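You operate a simulated robot arm through the tools that you are given. There is no shell and no other tool.

The job below is to be done with a simulated robot arm. You get a single attempt, and the scene is never put back.

Task
Turn off press two's heat and move its mould to the steel shelf.
Fine: push the empty tray back in and leave the guard up; touch no other control.
Where things are to end (x, y in the base frame): mould with square hollows within 0.06 m of [0.62, -0.36].
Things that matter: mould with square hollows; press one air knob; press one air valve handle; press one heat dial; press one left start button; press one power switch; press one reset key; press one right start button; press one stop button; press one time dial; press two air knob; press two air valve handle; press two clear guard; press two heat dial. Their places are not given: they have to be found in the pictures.

Only the result counts: the job must be done as asked and must still hold three seconds after the hand-in. Knocking over, shifting, dropping, spilling or breaking anything else fails it.

Robot
A 7-joint arm with a fingered hand, fixed in place. Base frame: the origin is on the floor under the middle of its stand, x ahead of it, y to its left, z up. Lengths are in m, angles in rad, forces in N, time in s.
With the tool pointing down near the work surface it reaches from about 0.36 to 0.84 m from the base axis. Its first joint turns from -2.007 to 2.007 rad. Payload 5 kg.
Tool frame: the origin (TCP) lies between the finger pads and is the grasp point; the fingertips stand 0.032 m ahead of it; z points along the fingers, y is the line along which they close. The gripper opens to 0.16 m; its body begins 0.089 m behind the TCP. The gripper is a hand of 4 fingers: y runs from the thumb to the fingers, the wrist lies at [0, 0, -0.267] in the tool frame, and closing takes about 1.5 s.
Orientation is that of the tool frame in the base frame, as a unit quaternion [x, y, z, w]. With the fingers straight down and closing along the base's y, the tool's x points along the base's -x, its y along +y and its z along -z.

Tools
- The arm moves only by the tool move_arm. Its argument "motion" is a list of rows, each a list of 3 entries, a list of its own where there are three numbers: the shift along the tool's x, y, z in units of 50 mm (1.0 is 50 mm), then the turn, a rotation vector about the tool's x, y, z in units of 4 degrees (1.0 is 4 degrees), then the opening in per cent of the stroke, from 0 (shut) to 100 (fully open). In form: [[[tx, ty, tz], [wx, wy, wz], fingers], ...]. A call has 1 to 20 rows; each row shifts and turns the commanded pose from where the row before left it, along the tool's axes as they then stand. A call with a number of a shift or a turn outside -1 to 1 is refused whole. Each row takes 0.2 s and may step no farther than 0.05 m and 0.15 rad from the row before; otherwise, or with a gripper value out of range, the whole call is refused. A pose out of reach is approached as far as the arm can. The call stops where the force on the tool passes 60 N (or 10 N more than at its start, if that is more) or the arm is blocked; 0.2 s more then pass. Each finger travels about 0.108 m/s and halts on what it meets, pressing with about 26 N; the grip force reading is that of the motor and also rises with nothing between the fingers. The clock runs only during rows and for 0.2 s after the last one: add rows that do not move to give the fingers time. It gives the time, the measured TCP pose, the force on the tool (base axes), the opening and the grip force at its end, in the units of the frame above (readings bear some noise), with the torque about the TCP (base axes, N m) and any sound that the robot's microphone picked up, and new pictures: "views" is both (left out), scene, wrist or none.
- Cameras (640 x 400 px; columns grow to the right, rows downward): "scene" is fixed at [0.2197, 0.5001, 1.5371]; the picture's right is [-0.95, -0.32, 0.00], its down [-0.12, 0.36, -0.93] and it looks along [0.29, -0.88, -0.38] (base axes); focal length 345 px, centre (320, 200). "wrist" rides on the gripper at [0.08, -0.004, -0.114] in the tool frame; the picture's right is [0.05, 1.00, 0.00], its down [-0.82, 0.04, -0.58] and it looks along [-0.58, 0.03, 0.82] (tool axes); focal length 265 px, centre (320, 200).
- move_column(by): slides the trunk up (or, below 0, down) by that many m; the arm rides with it, the base frame stays. It gives what a move gives, with no picture.
- grasp_type(shape): the hand has 4 fingers and takes this shape, open, in about a second: jaw (thumb against the fingers, like two jaws); tri (thumb and two fingers); tip (a fingertip pinch); poke (one finger out to press); point (the index stretched); flat (the hand flat); cup (the hand cupped); fist (a fist). The gripper value then closes the fingers along that shape, each until it touches; the sizes above hold for jaw. It gives what a move gives, with no picture.
- pixel_to_xyz(camera, pixels): for up to 12 pixels [column, row] of the newest picture of that camera ("zoom" is the newest enlarged one), the place [x, y, z] in the base frame of the surface seen there, good to about 0.002 m. No time passes.
- close_up(camera, box): a new picture of the part [left, top, right, bottom] of that camera's present view, enlarged. No time passes.
- hand_in(): hands the job in; it is judged then, once.

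Leave the gripper open and the arm clear of the work at the hand-in unless told otherwise.

The tools are called after "Emit:" as name(argument=value, ...) on one line, values as JSON. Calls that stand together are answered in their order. move_arm: Moves the arm, as the interface text tells. Its arguments: {"type":"object","properties":{"motion":{"type":"array"},"views":{"type":"string","enum":["both","scene","wrist","none"]}},"required":["motion"]} The other tools are called the same way: move_column (by) moves the trunk up or down; grasp_type (shape) gives the hand a shape; pixel_to_xyz (camera, pixels) gives the place of the surface under pixels of a picture; close_up (camera, box) takes an enlarged picture of a part of a camera's view; hand_in () hands the job in.

At the start:

```text
time_s: 0.0
eef_pos: [0.2789, -0.3671, 1.4742]
tool_rot: [0.001, 1.0, 0.0, 0.0]
force: [0.1, 0.4, 0.2]
torque: [0.03, 0.01, 0.02]
grip_width: 0.1599
gripper_force: 0.0
shape: jaw
trunk travel left (down, up): [-0.896, 0.094]
```

scene: 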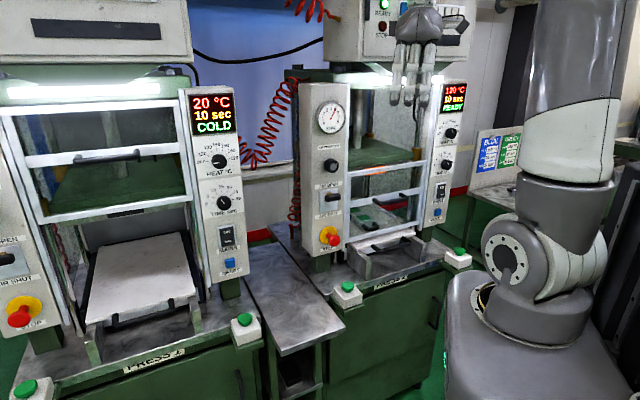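
wrist: 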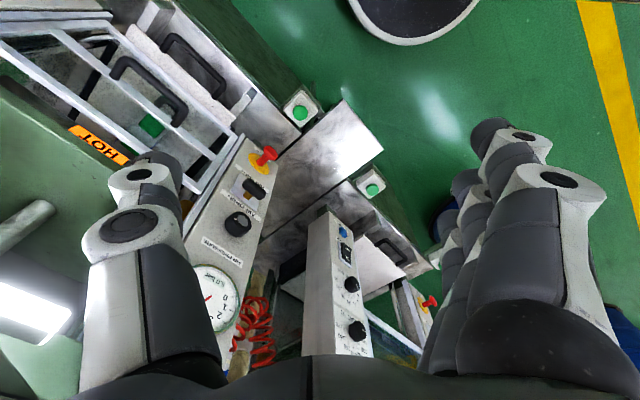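

I'll look closely at both presses before moving. The scene shows press one at left (20 °C, COLD) and another press at right (1?0 °C, READY). I'll enlarge both.

Emit:
close_up(camera="scene", box=[290, 60, 490, 185])

Emit:
close_up(camera="scene", box=[290, 170, 490, 295])

Emit:
close_up(camera="scene", box=[0, 60, 260, 222])

Emit:
close_up(camera="scene", box=[0, 200, 260, 362])

Emit:
close_up(camera="scene", box=[460, 110, 560, 172])

```text
3.20 times, centred on (390, 122) of scene
```

zoom: 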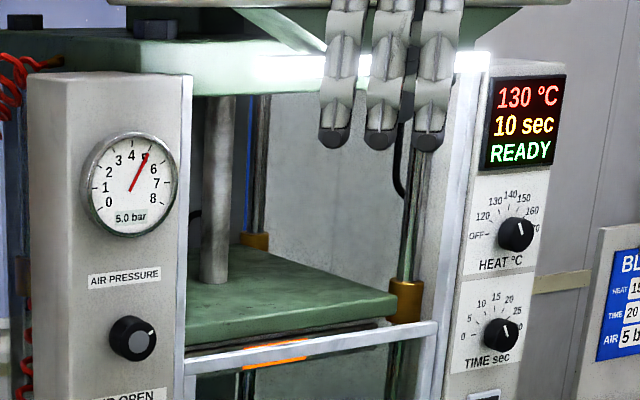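

```text
3.20 times, centred on (390, 232) of scene
```

zoom: 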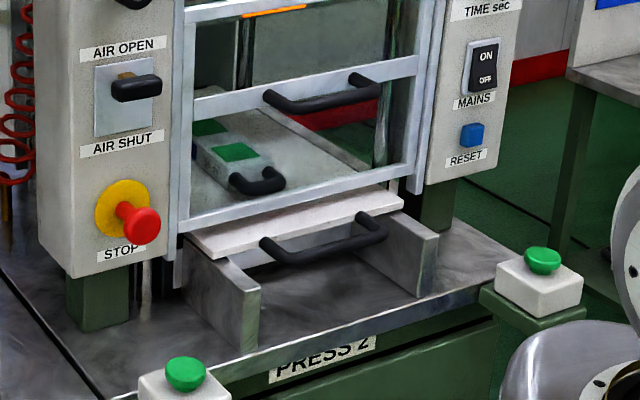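

```text
2.46 times, centred on (130, 141) of scene
```

zoom: 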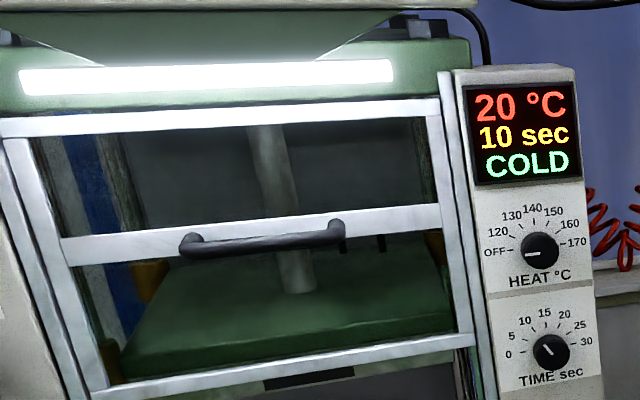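

```text
2.46 times, centred on (130, 281) of scene
```

zoom: 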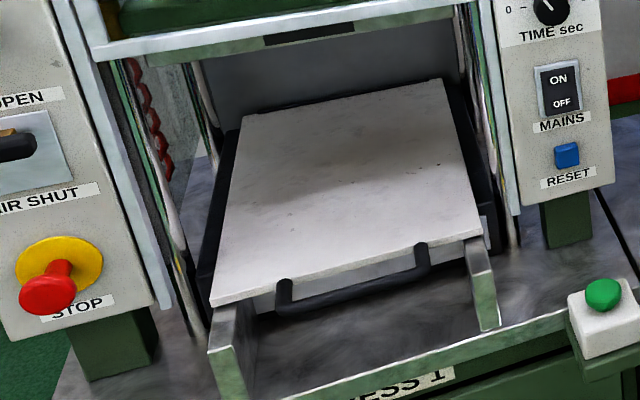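

```text
6.40 times, centred on (510, 141) of scene
```

zoom: 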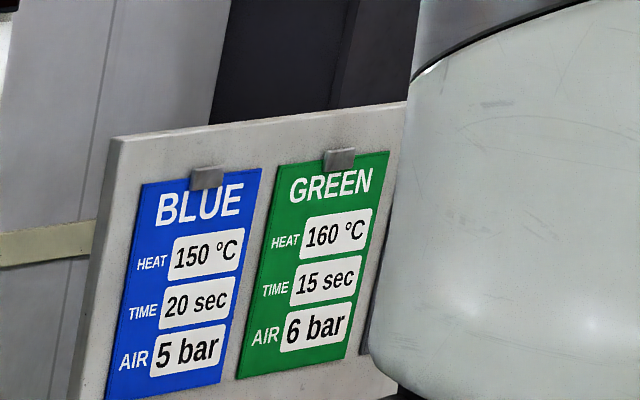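

Press two is the right one: 130 °C, READY, guard lowered, a mould with a green label sits on the pulled-in tray. I'll get coordinates of the key parts: heat dial (451,133), time dial (446,165), mains (441,193), reset (437,212), guard rails, guard handle, mould, tray front, shelf.

Emit:
pixel_to_xyz(camera="scene", pixels=[[451, 133], [446, 165], [441, 193], [437, 212], [391, 200], [363, 217], [371, 226], [390, 247], [385, 238], [290, 310], [400, 193], [345, 290]])

Emit:
pixel_to_xyz(camera="scene", pixels=[[356, 241], [413, 225], [352, 200], [418, 188], [330, 197], [333, 238], [332, 168], [460, 258], [362, 270], [425, 248], [250, 290], [320, 345]])

Emit:
close_up(camera="wrist", box=[0, 0, 320, 200])

Emit:
close_up(camera="scene", box=[425, 75, 475, 106])

Emit:
close_up(camera="scene", box=[420, 110, 490, 154])

```text
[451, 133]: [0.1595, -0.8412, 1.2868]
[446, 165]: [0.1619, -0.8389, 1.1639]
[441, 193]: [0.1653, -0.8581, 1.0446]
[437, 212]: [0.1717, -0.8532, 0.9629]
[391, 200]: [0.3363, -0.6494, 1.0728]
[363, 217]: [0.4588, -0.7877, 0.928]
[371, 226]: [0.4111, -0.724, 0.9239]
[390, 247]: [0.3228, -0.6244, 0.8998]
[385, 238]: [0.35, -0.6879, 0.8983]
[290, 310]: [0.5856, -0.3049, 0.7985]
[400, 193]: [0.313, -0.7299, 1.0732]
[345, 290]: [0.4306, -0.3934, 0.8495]
```

```text
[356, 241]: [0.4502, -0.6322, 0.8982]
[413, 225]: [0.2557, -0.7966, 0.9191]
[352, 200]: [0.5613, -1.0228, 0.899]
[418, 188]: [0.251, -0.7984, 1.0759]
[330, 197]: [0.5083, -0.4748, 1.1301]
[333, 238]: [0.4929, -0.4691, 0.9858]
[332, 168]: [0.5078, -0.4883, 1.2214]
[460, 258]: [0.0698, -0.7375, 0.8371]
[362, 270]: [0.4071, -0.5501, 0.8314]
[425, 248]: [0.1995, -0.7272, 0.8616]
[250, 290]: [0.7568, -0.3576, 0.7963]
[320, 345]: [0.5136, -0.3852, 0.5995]
```

```text
2.00 times, centred on (160, 100) of wrist
```

zoom: 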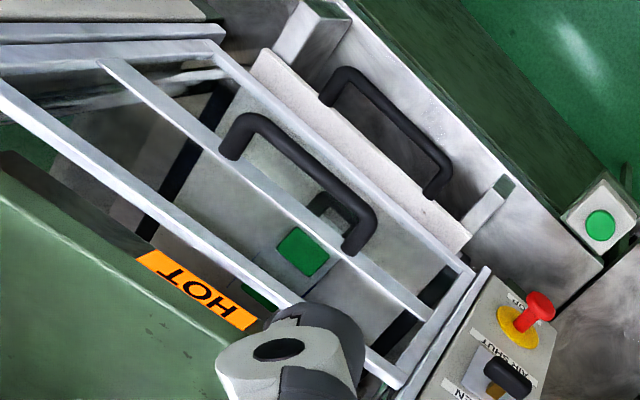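

```text
12.80 times, centred on (450, 90) of scene
```

zoom: 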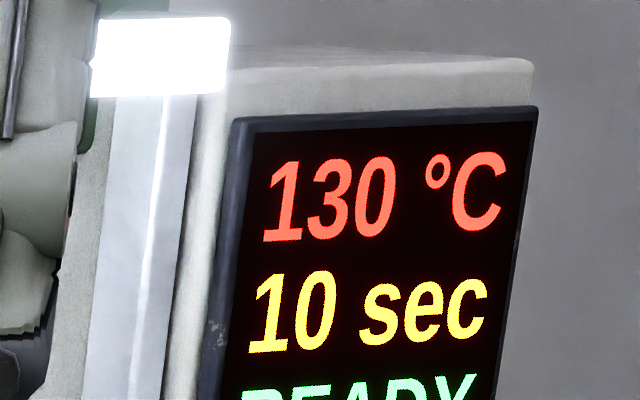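

```text
9.09 times, centred on (455, 132) of scene
```

zoom: 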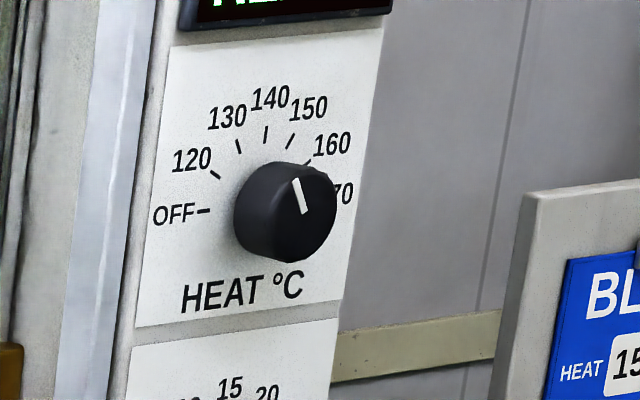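

The heat dial points at 130 and OFF lies to the left (9 o'clock), roughly 60° counter-clockwise. I'll measure the panel plane and dial in this zoomed picture (dial cap around (300,210), OFF tick (205,210), panel plate corners).

Emit:
pixel_to_xyz(camera="zoom", pixels=[[318, 212], [285, 168], [280, 255], [320, 180], [300, 240], [245, 210], [160, 100], [150, 310], [330, 280], [370, 60], [275, 280], [275, 145]])

Emit:
pixel_to_xyz(camera="scene", pixels=[[540, 330], [500, 255], [560, 190], [550, 120], [480, 280], [600, 330], [640, 300], [450, 300], [470, 120], [458, 250], [348, 288], [440, 290]])

```text
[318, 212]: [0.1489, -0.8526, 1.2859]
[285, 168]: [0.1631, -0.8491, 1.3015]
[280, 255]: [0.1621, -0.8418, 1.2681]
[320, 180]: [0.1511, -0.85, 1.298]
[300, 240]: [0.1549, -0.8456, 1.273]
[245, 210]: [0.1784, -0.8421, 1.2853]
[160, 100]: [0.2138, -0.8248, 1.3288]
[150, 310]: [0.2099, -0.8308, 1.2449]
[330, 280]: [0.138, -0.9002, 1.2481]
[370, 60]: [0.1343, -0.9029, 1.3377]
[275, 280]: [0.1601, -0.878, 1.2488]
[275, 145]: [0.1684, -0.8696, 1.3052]
```

```text
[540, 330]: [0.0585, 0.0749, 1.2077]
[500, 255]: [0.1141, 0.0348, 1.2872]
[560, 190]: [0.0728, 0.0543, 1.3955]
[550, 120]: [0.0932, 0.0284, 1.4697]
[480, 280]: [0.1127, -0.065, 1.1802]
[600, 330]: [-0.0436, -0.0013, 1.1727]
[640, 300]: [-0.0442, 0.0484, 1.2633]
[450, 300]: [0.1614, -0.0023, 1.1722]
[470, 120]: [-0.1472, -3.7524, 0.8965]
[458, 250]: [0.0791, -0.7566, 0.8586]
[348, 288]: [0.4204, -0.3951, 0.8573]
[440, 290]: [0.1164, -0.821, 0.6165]
```

Panel plane of press two is vertical at 45° to the base axes. Before moving, I check the upper box/hood of the press near the hand and the guard and tray details.

Emit:
pixel_to_xyz(camera="scene", pixels=[[350, 80], [335, 45], [460, 30], [445, 78], [450, 90], [375, 165], [370, 171], [350, 178], [345, 240], [420, 222], [105, 157], [110, 213]])

Emit:
pixel_to_xyz(camera="wrist", pixels=[[150, 75], [117, 65], [180, 115], [190, 50], [220, 90], [170, 45], [150, 125], [165, 100], [125, 95], [65, 60], [240, 120], [90, 140]])

```text
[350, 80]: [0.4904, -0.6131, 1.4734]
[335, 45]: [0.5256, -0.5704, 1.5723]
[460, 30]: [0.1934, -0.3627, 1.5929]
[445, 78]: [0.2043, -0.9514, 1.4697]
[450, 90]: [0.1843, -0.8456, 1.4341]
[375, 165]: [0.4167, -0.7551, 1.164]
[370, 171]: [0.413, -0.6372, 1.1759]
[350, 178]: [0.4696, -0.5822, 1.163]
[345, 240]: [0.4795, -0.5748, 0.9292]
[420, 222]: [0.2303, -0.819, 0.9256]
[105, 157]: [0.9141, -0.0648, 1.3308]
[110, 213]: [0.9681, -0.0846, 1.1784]
```

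```text
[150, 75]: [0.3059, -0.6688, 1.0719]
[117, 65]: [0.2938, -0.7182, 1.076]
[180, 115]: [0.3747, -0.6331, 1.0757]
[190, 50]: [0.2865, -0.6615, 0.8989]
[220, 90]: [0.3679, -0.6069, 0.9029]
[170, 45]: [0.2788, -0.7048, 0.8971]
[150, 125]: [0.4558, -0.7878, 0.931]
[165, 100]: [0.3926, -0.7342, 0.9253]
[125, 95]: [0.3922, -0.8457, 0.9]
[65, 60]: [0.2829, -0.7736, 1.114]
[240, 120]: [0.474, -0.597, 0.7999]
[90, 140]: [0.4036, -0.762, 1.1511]
```

Everything on the press lies behind the panel plane, so the hand can travel in front of it. Press one's raised guard has its handle at z≈1.33 and press two's lowered one at z≈1.07, so the raise is about 0.25 m. Now I move the hand (fingers down) sideways toward the heat dial side, staying in front of the press.

Emit:
move_arm(motion=[[[0.5, -0.83, 0], [0, 0, 0], 100], [[0.5, -0.83, 0], [0, 0, 0], 100], [[0.5, -0.83, 0], [0, 0, 0], 100], [[0.5, -0.83, 0], [0, 0, 0], 100], [[0.5, -0.83, 0], [0, 0, 0], 100], [[0.5, -0.83, 0], [0, 0, 0], 100], [[0.5, -0.83, 0], [0, 0, 0], 100]], views="both")

```text
time_s: 1.6
eef_pos: [0.1142, -0.6391, 1.4734]
tool_rot: [0.0, 1.0, 0.002, -0.001]
force: [0.6, -0.2, -0.7]
torque: [0.05, 0.06, 0.03]
grip_width: 0.1598
gripper_force: 0.1
shape: jaw
out of reach, approached as far as the arm can: row 7
trunk travel left (down, up): [-0.896, 0.094]
```

scene: 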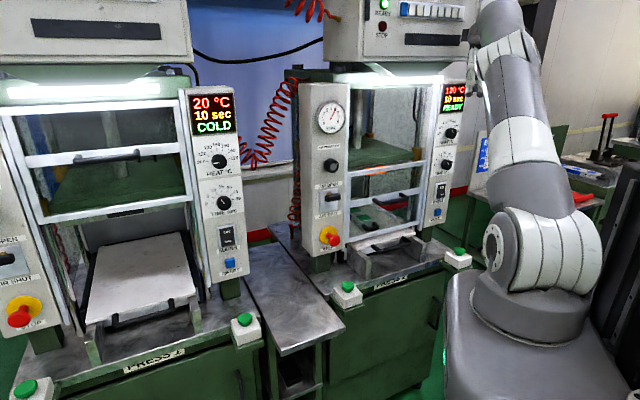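
wrist: 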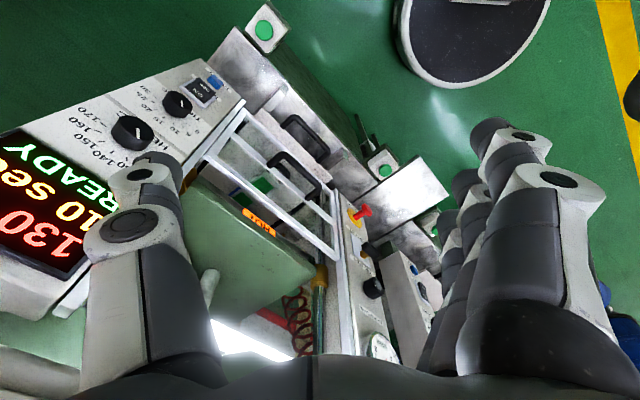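

The last row was slightly out of reach at this height; the hand is now at (0.114,-0.639,1.473), still clear of the press. Next I swing the fingers from pointing down to pointing horizontally into press two (45° direction), TCP staying in place.

Emit:
move_arm(motion=[[[0, 0, 0], [0.3996, -0.9647, 0.3996], 100], [[0, 0, 0], [0.3996, -0.9647, 0.3996], 100], [[0, 0, 0], [0.3996, -0.9647, 0.3996], 100], [[0, 0, 0], [0.3996, -0.9647, 0.3996], 100], [[0, 0, 0], [0.3996, -0.9647, 0.3996], 100], [[0, 0, 0], [0.3996, -0.9647, 0.3996], 100], [[0, 0, 0], [0.3996, -0.9647, 0.3996], 100], [[0, 0, 0], [0.3996, -0.9647, 0.3996], 100], [[0, 0, 0], [0.3996, -0.9647, 0.3996], 100], [[0, 0, 0], [0.3996, -0.9647, 0.3996], 100], [[0, 0, 0], [0.3996, -0.9647, 0.3996], 100], [[0, 0, 0], [0.3996, -0.9647, 0.3996], 100]], views="scene")

```text
time_s: 4.2
eef_pos: [0.1149, -0.636, 1.4735]
tool_rot: [0.163, 0.892, -0.162, 0.389]
force: [0.1, 0.7, 0.9]
torque: [0.06, 0.01, 0.0]
grip_width: 0.1603
gripper_force: 0.1
shape: jaw
trunk travel left (down, up): [-0.896, 0.094]
```

scene: 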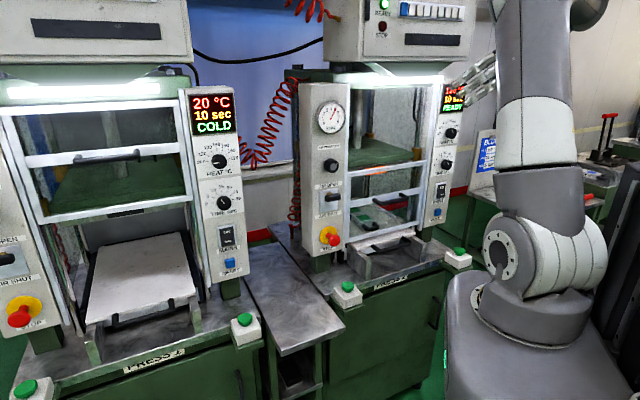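

Orientation follows as computed, hand clear. I finish the swing to horizontal.

Emit:
move_arm(motion=[[[0, 0, 0], [0.3996, -0.9647, 0.3996], 100], [[0, 0, 0], [0.3996, -0.9647, 0.3996], 100], [[0, 0, 0], [0.3996, -0.9647, 0.3996], 100], [[0, 0, 0], [0.3996, -0.9647, 0.3996], 100], [[0, 0, 0], [0.3996, -0.9647, 0.3996], 100], [[0, 0, 0], [0.3996, -0.9647, 0.3996], 100], [[0, 0, 0], [0.3996, -0.9647, 0.3996], 100], [[0, 0, 0], [0.3996, -0.9647, 0.3996], 100], [[0, 0, 0], [0.3996, -0.9647, 0.3996], 100], [[0, 0, 0], [0.3996, -0.9647, 0.3996], 100]], views="both")

```text
time_s: 6.4
eef_pos: [0.1158, -0.6371, 1.4751]
tool_rot: [0.27, 0.653, -0.27, 0.653]
force: [1.3, 0.5, -0.6]
torque: [0.01, 0.0, -0.01]
grip_width: 0.1598
gripper_force: 0.0
shape: jaw
trunk travel left (down, up): [-0.896, 0.094]
```

scene: 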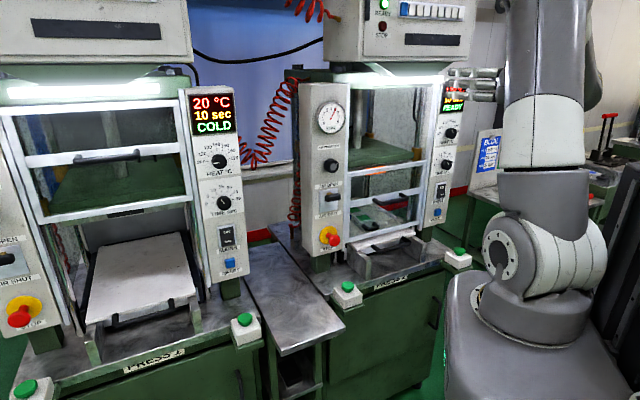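
wrist: 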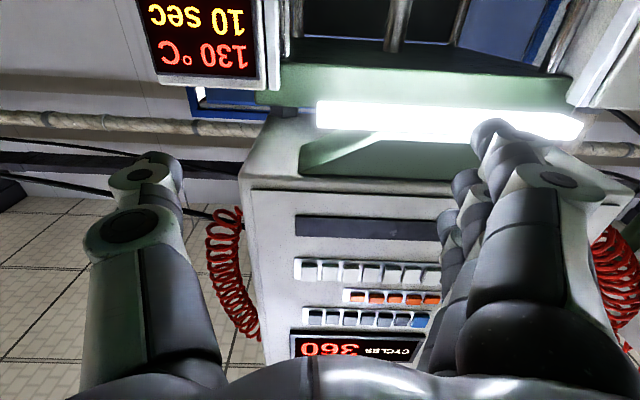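

The hand now points horizontally into the press. TCP is at lateral a≈-0.369, front distance b≈-0.532 (press axes). I lower the trunk by 0.19 m to bring the hand to dial height, staying ~0.2 m in front of the panel.

Emit:
move_column(by=-0.19)

Emit:
move_arm(motion=[[[0, -0.81, 0], [0, 0, 0], 100], [[0, -0.81, 0], [0, 0, 0], 100], [[0, -0.81, 0], [0, 0, 0], 100]], views="both")

```text
time_s: 8.5
eef_pos: [0.116, -0.6381, 1.2843]
tool_rot: [0.271, 0.653, -0.271, 0.653]
force: [-0.9, -0.6, 0.4]
torque: [-0.04, -0.01, -0.01]
grip_width: 0.1598
gripper_force: 0.0
shape: jaw
trunk travel left (down, up): [-0.706, 0.284]
```

```text
time_s: 9.3
eef_pos: [0.0302, -0.7237, 1.2836]
tool_rot: [0.272, 0.653, -0.271, 0.653]
force: [1.7, -0.1, 0.4]
torque: [0.01, 0.02, -0.01]
grip_width: 0.1599
gripper_force: 0.0
shape: jaw
trunk travel left (down, up): [-0.706, 0.284]
```

scene: 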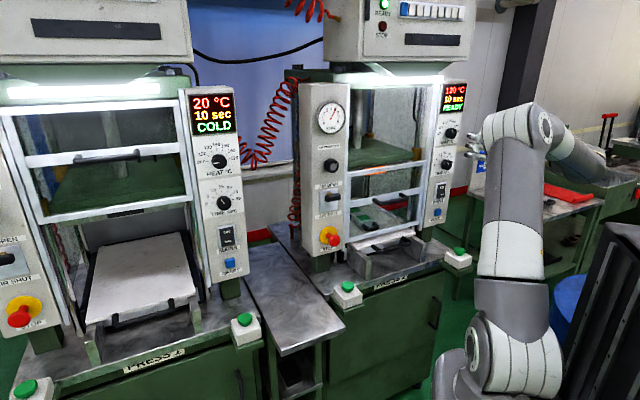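
wrist: 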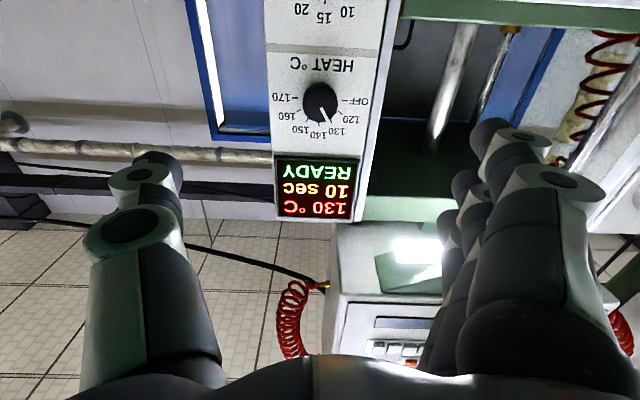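

The dial is straight ahead at (320,102) in the wrist view. I enlarge it and measure.

Emit:
close_up(camera="wrist", box=[270, 60, 380, 129])

Emit:
pixel_to_xyz(camera="wrist", pixels=[[320, 102], [320, 90], [306, 102], [334, 102], [320, 115], [312, 96], [280, 75], [370, 75], [290, 180], [340, 180], [285, 130], [395, 60]])

```text
5.80 times, centred on (325, 94) of wrist
```

zoom: 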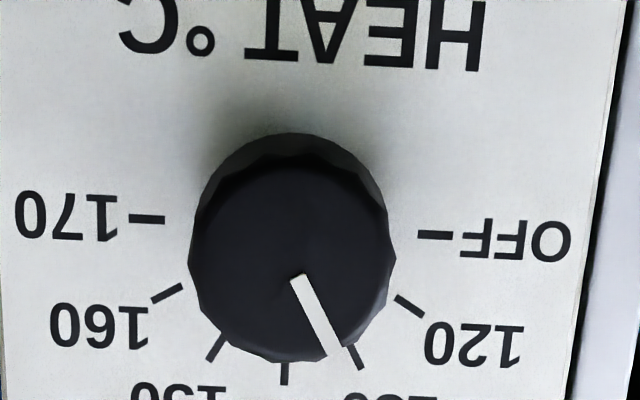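

```text
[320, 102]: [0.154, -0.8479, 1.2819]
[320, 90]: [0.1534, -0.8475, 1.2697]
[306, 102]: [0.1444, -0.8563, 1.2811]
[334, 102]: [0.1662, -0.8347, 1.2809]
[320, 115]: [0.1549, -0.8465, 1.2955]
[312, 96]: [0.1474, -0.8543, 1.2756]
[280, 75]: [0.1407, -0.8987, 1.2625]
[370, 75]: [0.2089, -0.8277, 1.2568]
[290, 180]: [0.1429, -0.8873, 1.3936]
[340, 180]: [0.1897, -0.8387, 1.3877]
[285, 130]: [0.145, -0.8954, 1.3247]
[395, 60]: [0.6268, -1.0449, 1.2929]
```

Dial centre: a=-0.4905, z=1.284; TCP is already aligned to it within a millimetre. Pointer sits at 130, OFF is 60° counter-clockwise. I try the three-finger shape for the knob and look at it, still 0.17 m off the panel.

Emit:
grasp_type(shape="tri")

Emit:
move_arm(motion=[[[0, 0, 0], [0, 0, 0], 40], [[0, 0, 0], [0, 0, 0], 40], [[0, 0, 0], [0, 0, 0], 40], [[0, 0, 0], [0, 0, 0], 40]], views="both")

```text
time_s: 10.2
eef_pos: [0.031, -0.723, 1.285]
tool_rot: [0.271, 0.653, -0.27, 0.654]
force: [-0.2, 0.1, 0.0]
torque: [0.0, 0.0, -0.02]
grip_width: 0.16
gripper_force: 0.1
shape: tri
trunk travel left (down, up): [-0.706, 0.284]
```

```text
time_s: 11.2
eef_pos: [0.0318, -0.7227, 1.2846]
tool_rot: [0.271, 0.653, -0.271, 0.653]
force: [0.0, -0.1, -0.8]
torque: [-0.02, 0.06, 0.01]
grip_width: 0.0648
gripper_force: 0.1
shape: tri
trunk travel left (down, up): [-0.706, 0.284]
```

scene: 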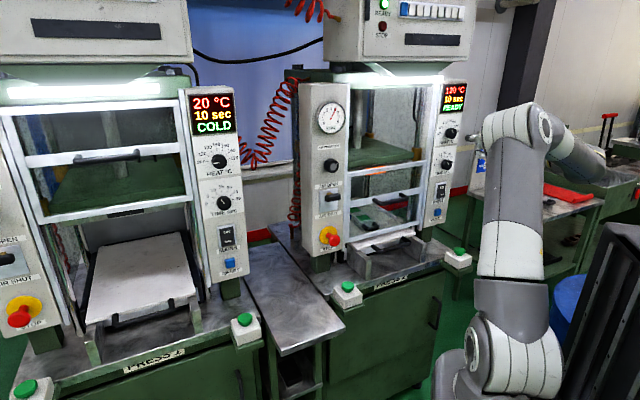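
wrist: 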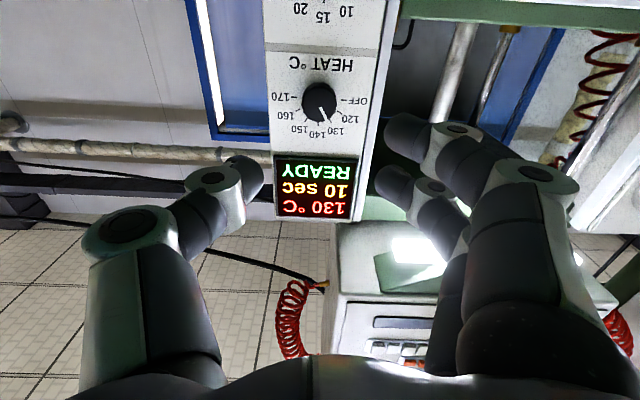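

Thumb tip near (243,175), two finger tips near (400,130) and (390,185). I measure where those tips are relative to the TCP.

Emit:
pixel_to_xyz(camera="wrist", pixels=[[250, 172], [235, 165], [225, 180], [395, 125], [405, 145], [430, 120], [390, 180], [400, 190], [440, 195], [515, 190]])

Emit:
close_up(camera="scene", box=[420, 100, 520, 162])

```text
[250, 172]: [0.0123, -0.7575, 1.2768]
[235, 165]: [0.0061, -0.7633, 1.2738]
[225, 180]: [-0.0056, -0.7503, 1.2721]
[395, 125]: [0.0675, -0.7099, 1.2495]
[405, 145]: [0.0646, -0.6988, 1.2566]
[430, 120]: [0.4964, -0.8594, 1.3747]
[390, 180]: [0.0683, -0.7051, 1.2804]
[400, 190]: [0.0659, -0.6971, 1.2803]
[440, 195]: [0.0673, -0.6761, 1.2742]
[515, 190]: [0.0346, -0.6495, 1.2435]
```

```text
6.40 times, centred on (470, 131) of scene
```

zoom: 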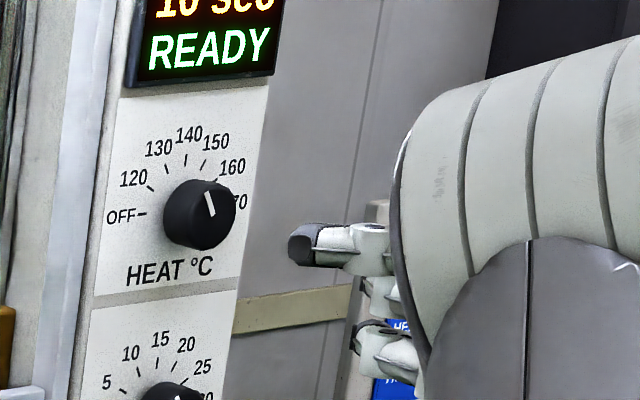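

I compare with the fingertip-pinch shape before choosing.

Emit:
grasp_type(shape="tip")

Emit:
move_arm(motion=[[[0, 0, 0], [0, 0, 0], 40], [[0, 0, 0], [0, 0, 0], 40], [[0, 0, 0], [0, 0, 0], 40], [[0, 0, 0], [0, 0, 0], 40]], views="wrist")

Emit:
pixel_to_xyz(camera="wrist", pixels=[[250, 172], [235, 165], [245, 160], [395, 125], [405, 145], [390, 180], [400, 190], [420, 175]])

Emit:
close_up(camera="scene", box=[420, 100, 520, 162])

```text
time_s: 12.1
eef_pos: [0.0294, -0.7227, 1.2851]
tool_rot: [0.271, 0.653, -0.271, 0.653]
force: [0.1, -0.9, -0.4]
torque: [0.0, 0.02, -0.03]
grip_width: 0.1599
gripper_force: 0.0
shape: tip
trunk travel left (down, up): [-0.706, 0.284]
```

```text
time_s: 13.1
eef_pos: [0.0308, -0.7232, 1.2839]
tool_rot: [0.27, 0.653, -0.27, 0.653]
force: [-0.2, 0.3, -0.4]
torque: [0.0, 0.02, 0.03]
grip_width: 0.0647
gripper_force: 0.0
shape: tip
trunk travel left (down, up): [-0.706, 0.284]
```

wrist: 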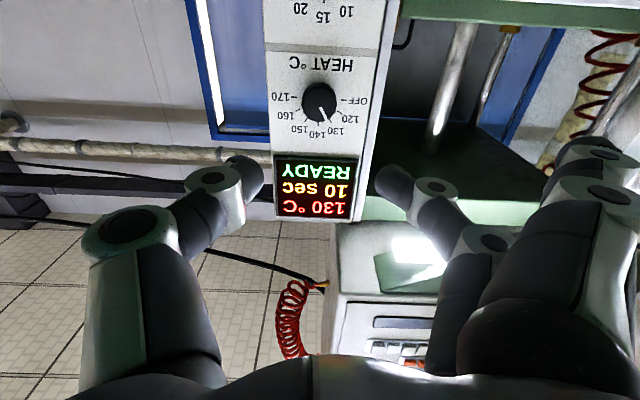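

```text
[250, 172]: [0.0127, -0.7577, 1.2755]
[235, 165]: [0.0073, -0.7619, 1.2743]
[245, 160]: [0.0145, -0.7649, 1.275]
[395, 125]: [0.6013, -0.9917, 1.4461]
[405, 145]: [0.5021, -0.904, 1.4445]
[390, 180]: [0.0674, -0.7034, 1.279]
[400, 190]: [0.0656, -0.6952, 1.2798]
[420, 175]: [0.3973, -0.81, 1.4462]
```

```text
6.40 times, centred on (470, 131) of scene
```

zoom: 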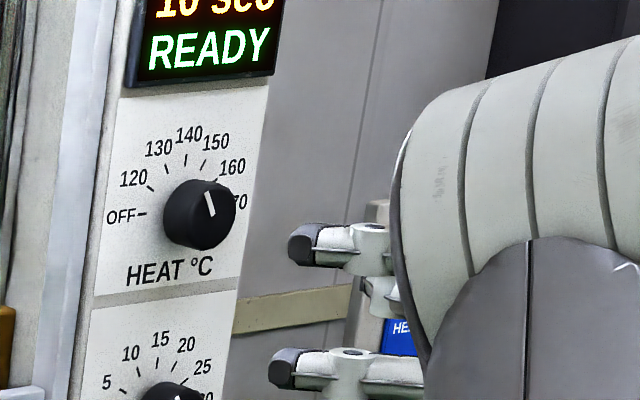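

In "tip" the thumb and the middle finger pinch while another finger stays straight. I measure where the extended fingers sit in this zoom.

Emit:
pixel_to_xyz(camera="zoom", pixels=[[305, 245], [350, 240], [375, 290], [285, 370], [320, 365], [400, 370], [375, 210], [70, 200], [85, 60], [100, 330]])

Emit:
close_up(camera="wrist", box=[340, 90, 640, 278])

```text
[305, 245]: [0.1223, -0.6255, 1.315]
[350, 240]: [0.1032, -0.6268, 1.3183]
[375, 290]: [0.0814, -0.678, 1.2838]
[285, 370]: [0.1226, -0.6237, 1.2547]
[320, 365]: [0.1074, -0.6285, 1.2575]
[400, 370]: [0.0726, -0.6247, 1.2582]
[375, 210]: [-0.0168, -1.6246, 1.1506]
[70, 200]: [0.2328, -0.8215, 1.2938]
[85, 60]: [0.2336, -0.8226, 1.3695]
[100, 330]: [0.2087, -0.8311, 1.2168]
```

```text
2.13 times, centred on (490, 184) of wrist
```

zoom: 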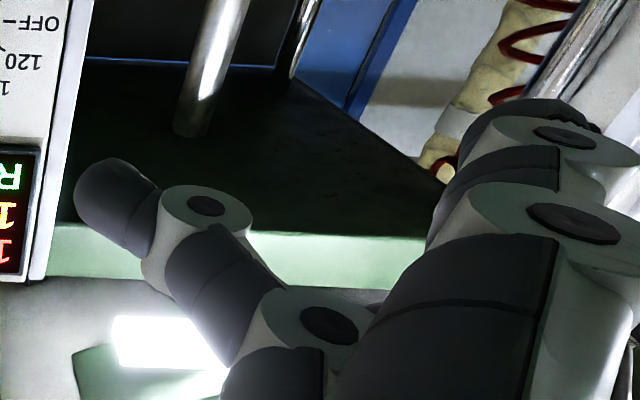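

The straight fingers flare outward and do not project past the TCP, so "tip" is safe. To keep the flared fingers away from the time dial during the turn, I pre-rotate the hand +60° (clockwise seen from the front) here, so that the later -60° turn ends level.

Emit:
move_arm(motion=[[[0, 0, 0], [0, 0, 1], 40], [[0, 0, 0], [0, 0, 1], 40], [[0, 0, 0], [0, 0, 1], 40], [[0, 0, 0], [0, 0, 1], 40], [[0, 0, 0], [0, 0, 1], 40], [[0, 0, 0], [0, 0, 1], 40], [[0, 0, 0], [0, 0, 1], 40], [[0, 0, 0], [0, 0, 1], 40], [[0, 0, 0], [0, 0, 1], 40], [[0, 0, 0], [0, 0, 1], 40], [[0, 0, 0], [0, 0, 1], 40], [[0, 0, 0], [0, 0, 1], 40], [[0, 0, 0], [0, 0, 1], 40], [[0, 0, 0], [0, 0, 1], 40], [[0, 0, 0], [0, 0, 1], 40]], views="both")

```text
time_s: 16.3
eef_pos: [0.0411, -0.7112, 1.2731]
tool_rot: [0.527, 0.476, 0.04, 0.703]
force: [0.5, 0.1, -0.8]
torque: [0.01, -0.05, -0.03]
grip_width: 0.0645
gripper_force: 0.1
shape: tip
out of reach, approached as far as the arm can: row 13, 14, 15
trunk travel left (down, up): [-0.706, 0.284]
```

scene: 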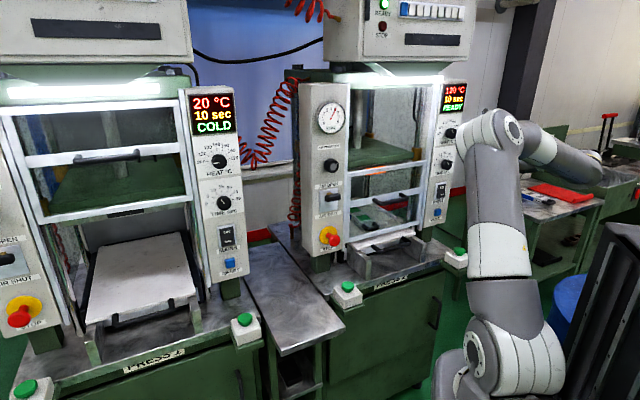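
wrist: 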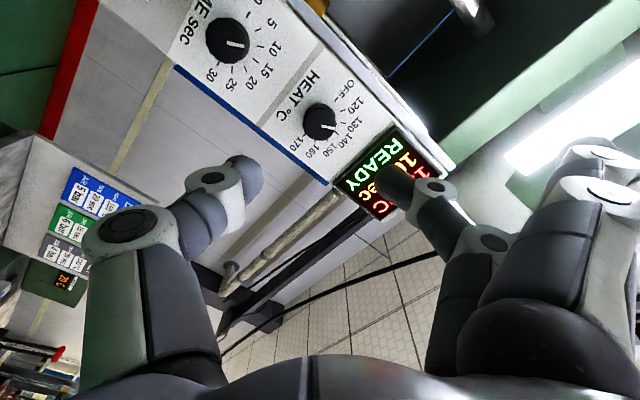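

The last three rows met a joint limit (about +50° reached, TCP pulled off by ~1.5 cm). I turn back four steps and read the pose.

Emit:
move_arm(motion=[[[0, 0, 0], [0, 0, -1], 40], [[0, 0, 0], [0, 0, -1], 40], [[0, 0, 0], [0, 0, -1], 40], [[0, 0, 0], [0, 0, -1], 40], [[0, 0, 0], [0, 0, 0], 40]], views="wrist")

```text
time_s: 17.5
eef_pos: [0.0407, -0.7109, 1.2733]
tool_rot: [0.456, 0.545, -0.06, 0.701]
force: [0.2, 0.3, 0.4]
torque: [0.0, 0.02, -0.02]
grip_width: 0.0648
gripper_force: 0.1
shape: tip
trunk travel left (down, up): [-0.706, 0.284]
```

wrist: 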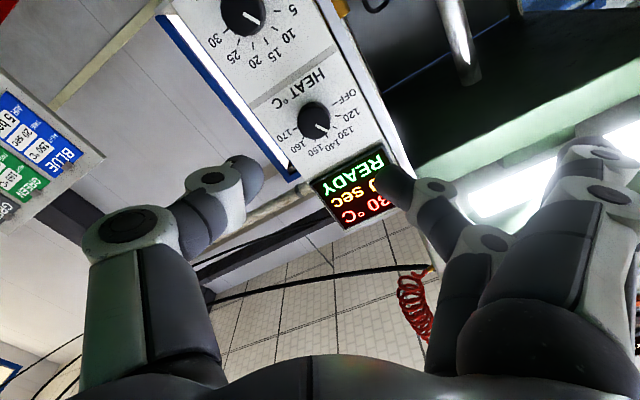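

The command holds at the reached pose; rotation is now about +32°. I re-centre on the dial axis (Δa −17 mm, Δz +10 mm) and advance 60 mm toward the panel.

Emit:
move_arm(motion=[[[-0.352, -0.171, 0], [0, 0, 0], 40], [[0, 0, 0.6], [0, 0, 0], 40], [[0, 0, 0.6], [0, 0, 0], 40], [[0, 0, 0], [0, 0, 0], 40]], views="both")

```text
time_s: 18.5
eef_pos: [0.0713, -0.7651, 1.2824]
tool_rot: [0.456, 0.545, -0.058, 0.701]
force: [0.2, 0.0, 0.9]
torque: [-0.03, 0.01, 0.0]
grip_width: 0.0645
gripper_force: 0.0
shape: tip
trunk travel left (down, up): [-0.706, 0.284]
```

scene: 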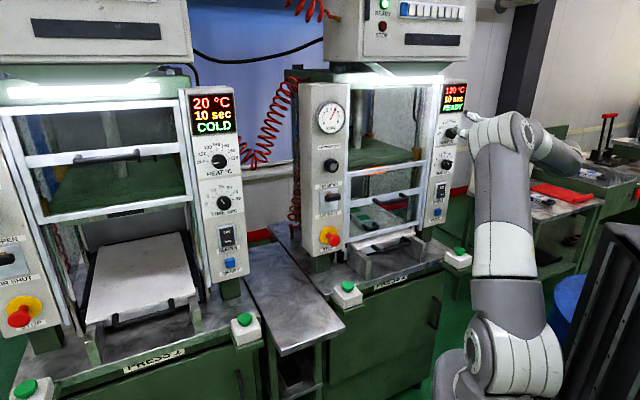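
wrist: 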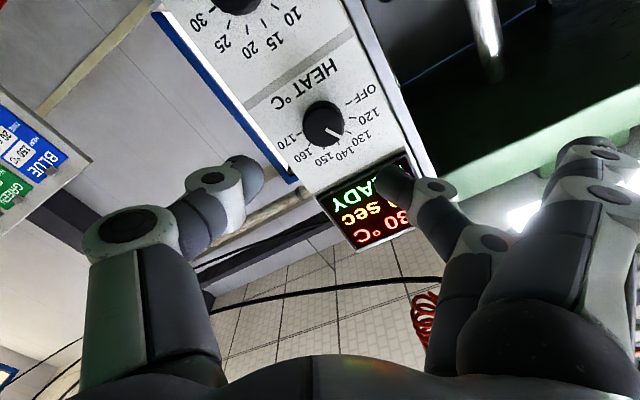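

Aligned: a=-0.4906, b=-0.591, z=1.282. I advance 85 mm so the fingertips stop just ahead of the dial cap, then check.

Emit:
move_arm(motion=[[[0, 0, 0.6], [0, 0, 0], 40], [[0, 0, 0.6], [0, 0, 0], 40], [[0, 0, 0.5], [0, 0, 0], 40], [[0, 0, 0], [0, 0, 0], 40]], views="both")

Emit:
close_up(camera="wrist", box=[200, 60, 440, 210])

```text
time_s: 19.5
eef_pos: [0.1366, -0.827, 1.2788]
tool_rot: [0.454, 0.546, -0.058, 0.702]
force: [0.7, -0.2, -0.4]
torque: [-0.04, 0.0, -0.05]
grip_width: 0.0642
gripper_force: 0.1
shape: tip
trunk travel left (down, up): [-0.706, 0.284]
```

scene: 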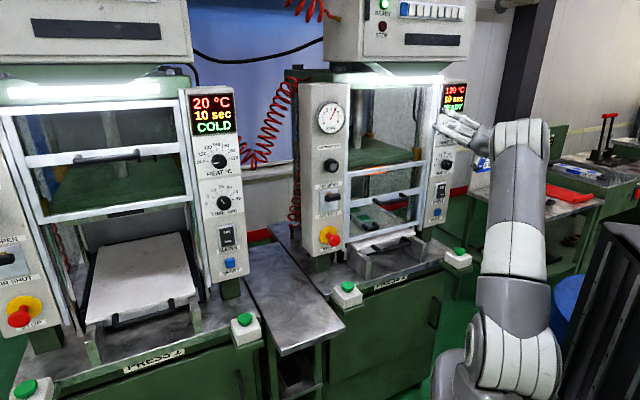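
wrist: 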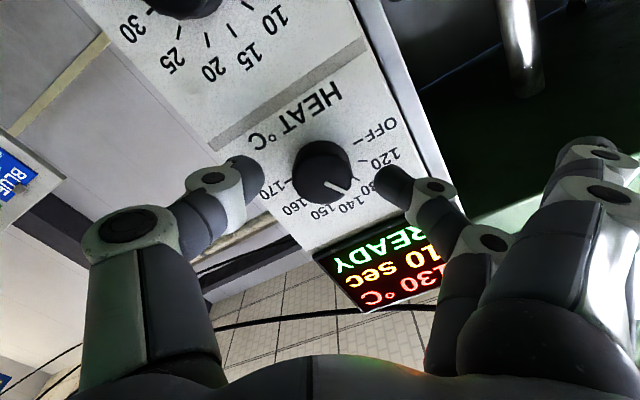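

```text
2.67 times, centred on (320, 135) of wrist
```

zoom: 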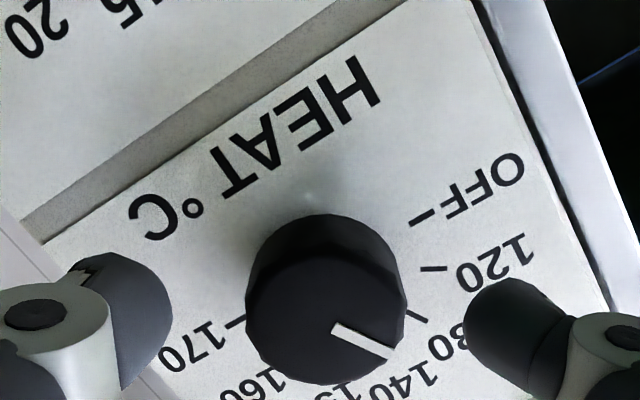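

TCP (a=-0.488, b=-0.681, z=1.279) – slightly low. I nudge up 5 mm and sideways 2 mm, advance 18 mm more and then look again before closing.

Emit:
move_arm(motion=[[[-0.107, 0.02, 0], [0, 0, 0], 40], [[0, 0, 0.18], [0, 0, 0], 40], [[0, 0, 0.19], [0, 0, 0], 40], [[0, 0, 0], [0, 0, 0], 40]], views="wrist")

Emit:
close_up(camera="wrist", box=[200, 90, 440, 240])

Emit:
close_up(camera="scene", box=[420, 100, 520, 162])

```text
time_s: 20.5
eef_pos: [0.133, -0.8268, 1.281]
tool_rot: [0.455, 0.545, -0.059, 0.701]
force: [-0.5, -0.6, -0.2]
torque: [0.0, 0.0, 0.04]
grip_width: 0.0642
gripper_force: 0.1
shape: tip
out of reach, approached as far as the arm can: row 1, 2, 3
trunk travel left (down, up): [-0.706, 0.284]
```

wrist: 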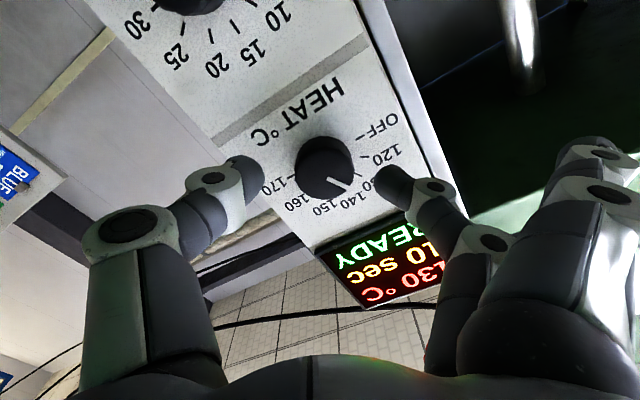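

```text
2.67 times, centred on (320, 165) of wrist
```

zoom: 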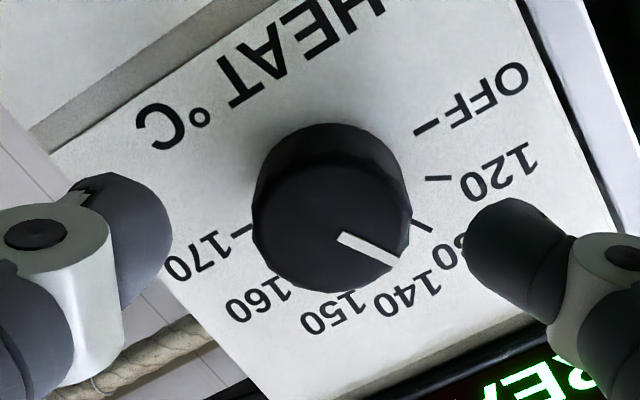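

```text
6.40 times, centred on (470, 131) of scene
```

zoom: 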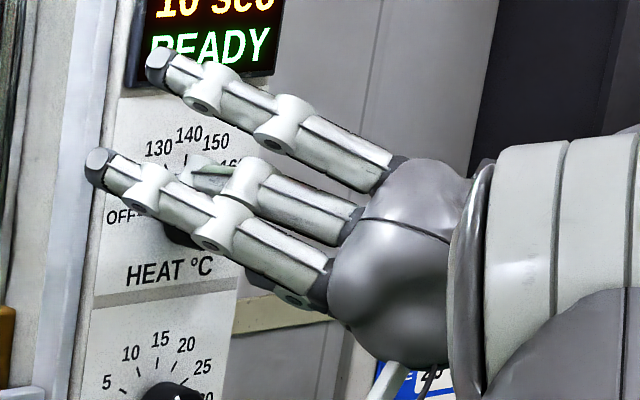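

The arm ran into a limit at this twist (hand 19 mm short). I untwist by 20° (toward neutral) and check the pose again.

Emit:
move_arm(motion=[[[0, 0, 0], [0, 0, -1], 40], [[0, 0, 0], [0, 0, -1], 40], [[0, 0, 0], [0, 0, -1], 40], [[0, 0, 0], [0, 0, -1], 40], [[0, 0, 0], [0, 0, -1], 40], [[0, 0, 0.2], [0, 0, 0], 40], [[0, 0, 0], [0, 0, 0], 40]], views="wrist")

```text
time_s: 22.1
eef_pos: [0.1385, -0.8342, 1.2816]
tool_rot: [0.354, 0.616, -0.179, 0.68]
force: [-0.1, 0.3, 1.1]
torque: [0.01, -0.01, 0.04]
grip_width: 0.0642
gripper_force: 0.0
shape: tip
trunk travel left (down, up): [-0.706, 0.284]
```

wrist: 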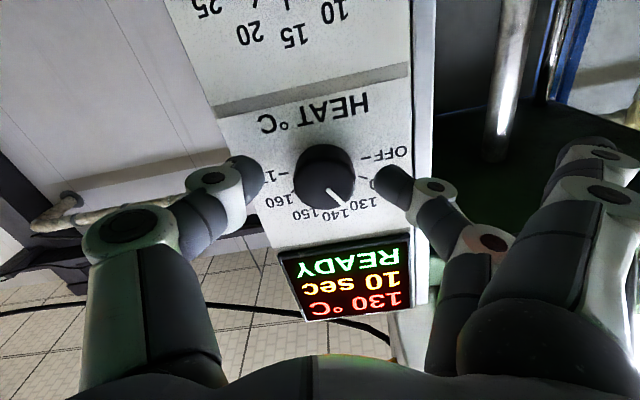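

Good: no limit reported, twist now +15°. I measure the dial cap again at close range to fine-centre.

Emit:
close_up(camera="wrist", box=[240, 120, 400, 220])

Emit:
pixel_to_xyz(camera="wrist", pixels=[[324, 190], [300, 190], [348, 185], [324, 175], [324, 205], [310, 180], [340, 200], [260, 172], [380, 187]])

```text
4.00 times, centred on (320, 170) of wrist
```

zoom: 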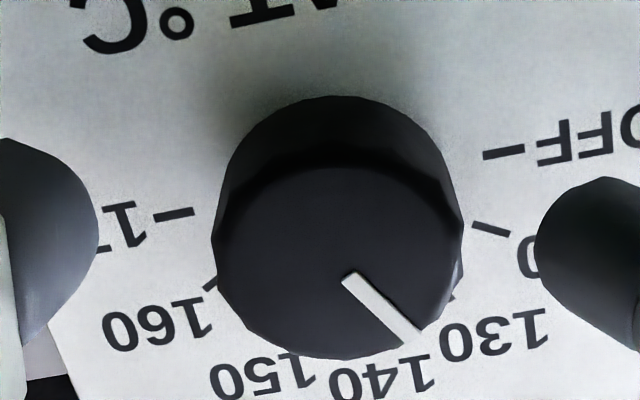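

```text
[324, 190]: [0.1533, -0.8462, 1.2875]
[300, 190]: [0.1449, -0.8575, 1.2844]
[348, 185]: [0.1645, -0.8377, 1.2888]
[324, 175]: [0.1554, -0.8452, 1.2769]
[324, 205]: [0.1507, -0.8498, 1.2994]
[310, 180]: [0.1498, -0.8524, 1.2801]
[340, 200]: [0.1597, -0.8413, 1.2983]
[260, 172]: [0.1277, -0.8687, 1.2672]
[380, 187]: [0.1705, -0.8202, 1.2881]
```

Cap centre ≈ (a=-0.4895, z=1.2845). I nudge 2–3 mm to centre, advance 15 mm so pads overlap the knob, then close.

Emit:
move_arm(motion=[[[-0.046, 0.062, 0], [0, 0, 0], 40], [[0, 0, 0.15], [0, 0, 0], 40], [[0, 0, 0.15], [0, 0, 0], 40], [[0, 0, 0], [0, 0, 0], 40]], views="wrist")

Emit:
close_up(camera="wrist", box=[220, 120, 420, 245])

```text
time_s: 23.1
eef_pos: [0.1491, -0.8434, 1.2839]
tool_rot: [0.354, 0.616, -0.18, 0.68]
force: [-3.1, 5.7, -1.3]
torque: [-0.06, -0.01, 0.17]
grip_width: 0.0649
gripper_force: 0.0
shape: tip
trunk travel left (down, up): [-0.706, 0.284]
```

wrist: 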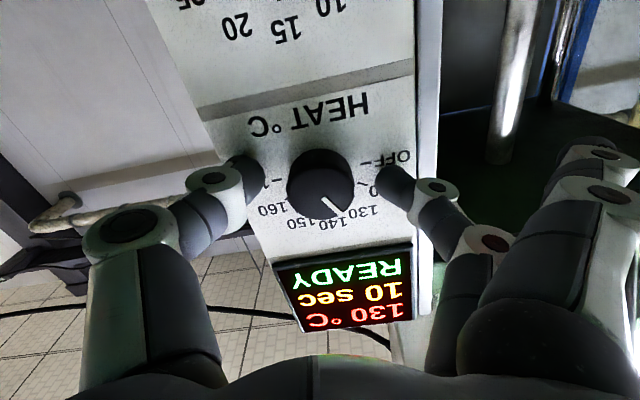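

```text
3.20 times, centred on (320, 182) of wrist
```

zoom: 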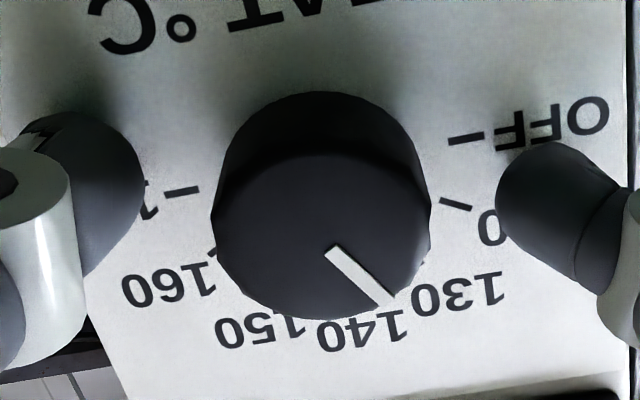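

A 6.5 N push back along the panel normal shows a fingertip just touching the panel plate. I back off 5 mm, then close the pinch on the knob.

Emit:
move_arm(motion=[[[0, 0, -0.1], [0, 0, 0], 40], [[0, 0, 0], [0, 0, 0], 30], [[0, 0, 0], [0, 0, 0], 20], [[0, 0, 0], [0, 0, 0], 10], [[0, 0, 0], [0, 0, 0], 0], [[0, 0, 0], [0, 0, 0], 0], [[0, 0, 0], [0, 0, 0], 0]], views="both")

Emit:
close_up(camera="wrist", box=[220, 100, 420, 225])

```text
time_s: 24.7
eef_pos: [0.1473, -0.8396, 1.2822]
tool_rot: [0.354, 0.616, -0.18, 0.68]
force: [1.9, -0.8, -0.2]
torque: [-0.03, 0.02, 0.0]
grip_width: 0.0307
gripper_force: 26.2
shape: tip
trunk travel left (down, up): [-0.706, 0.284]
```

scene: 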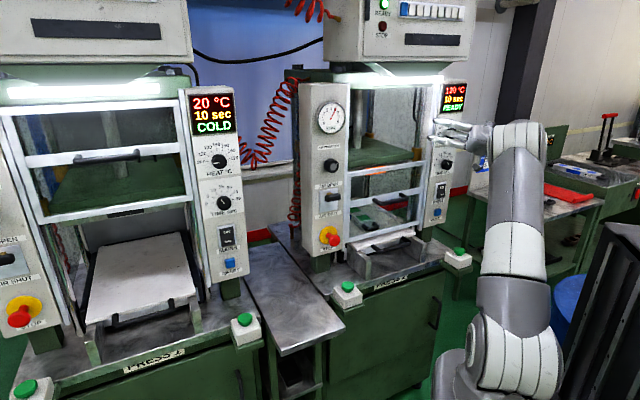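
wrist: 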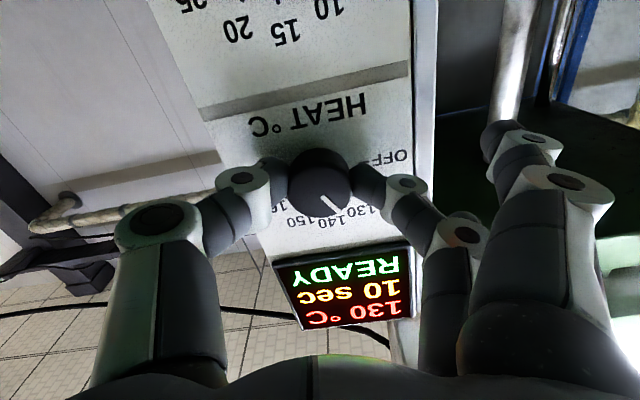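

```text
3.20 times, centred on (320, 162) of wrist
```

zoom: 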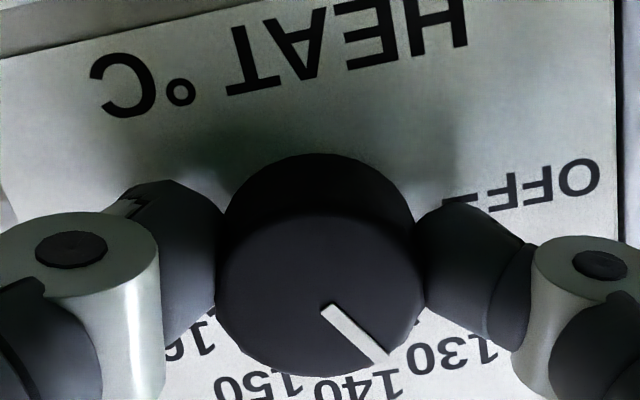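

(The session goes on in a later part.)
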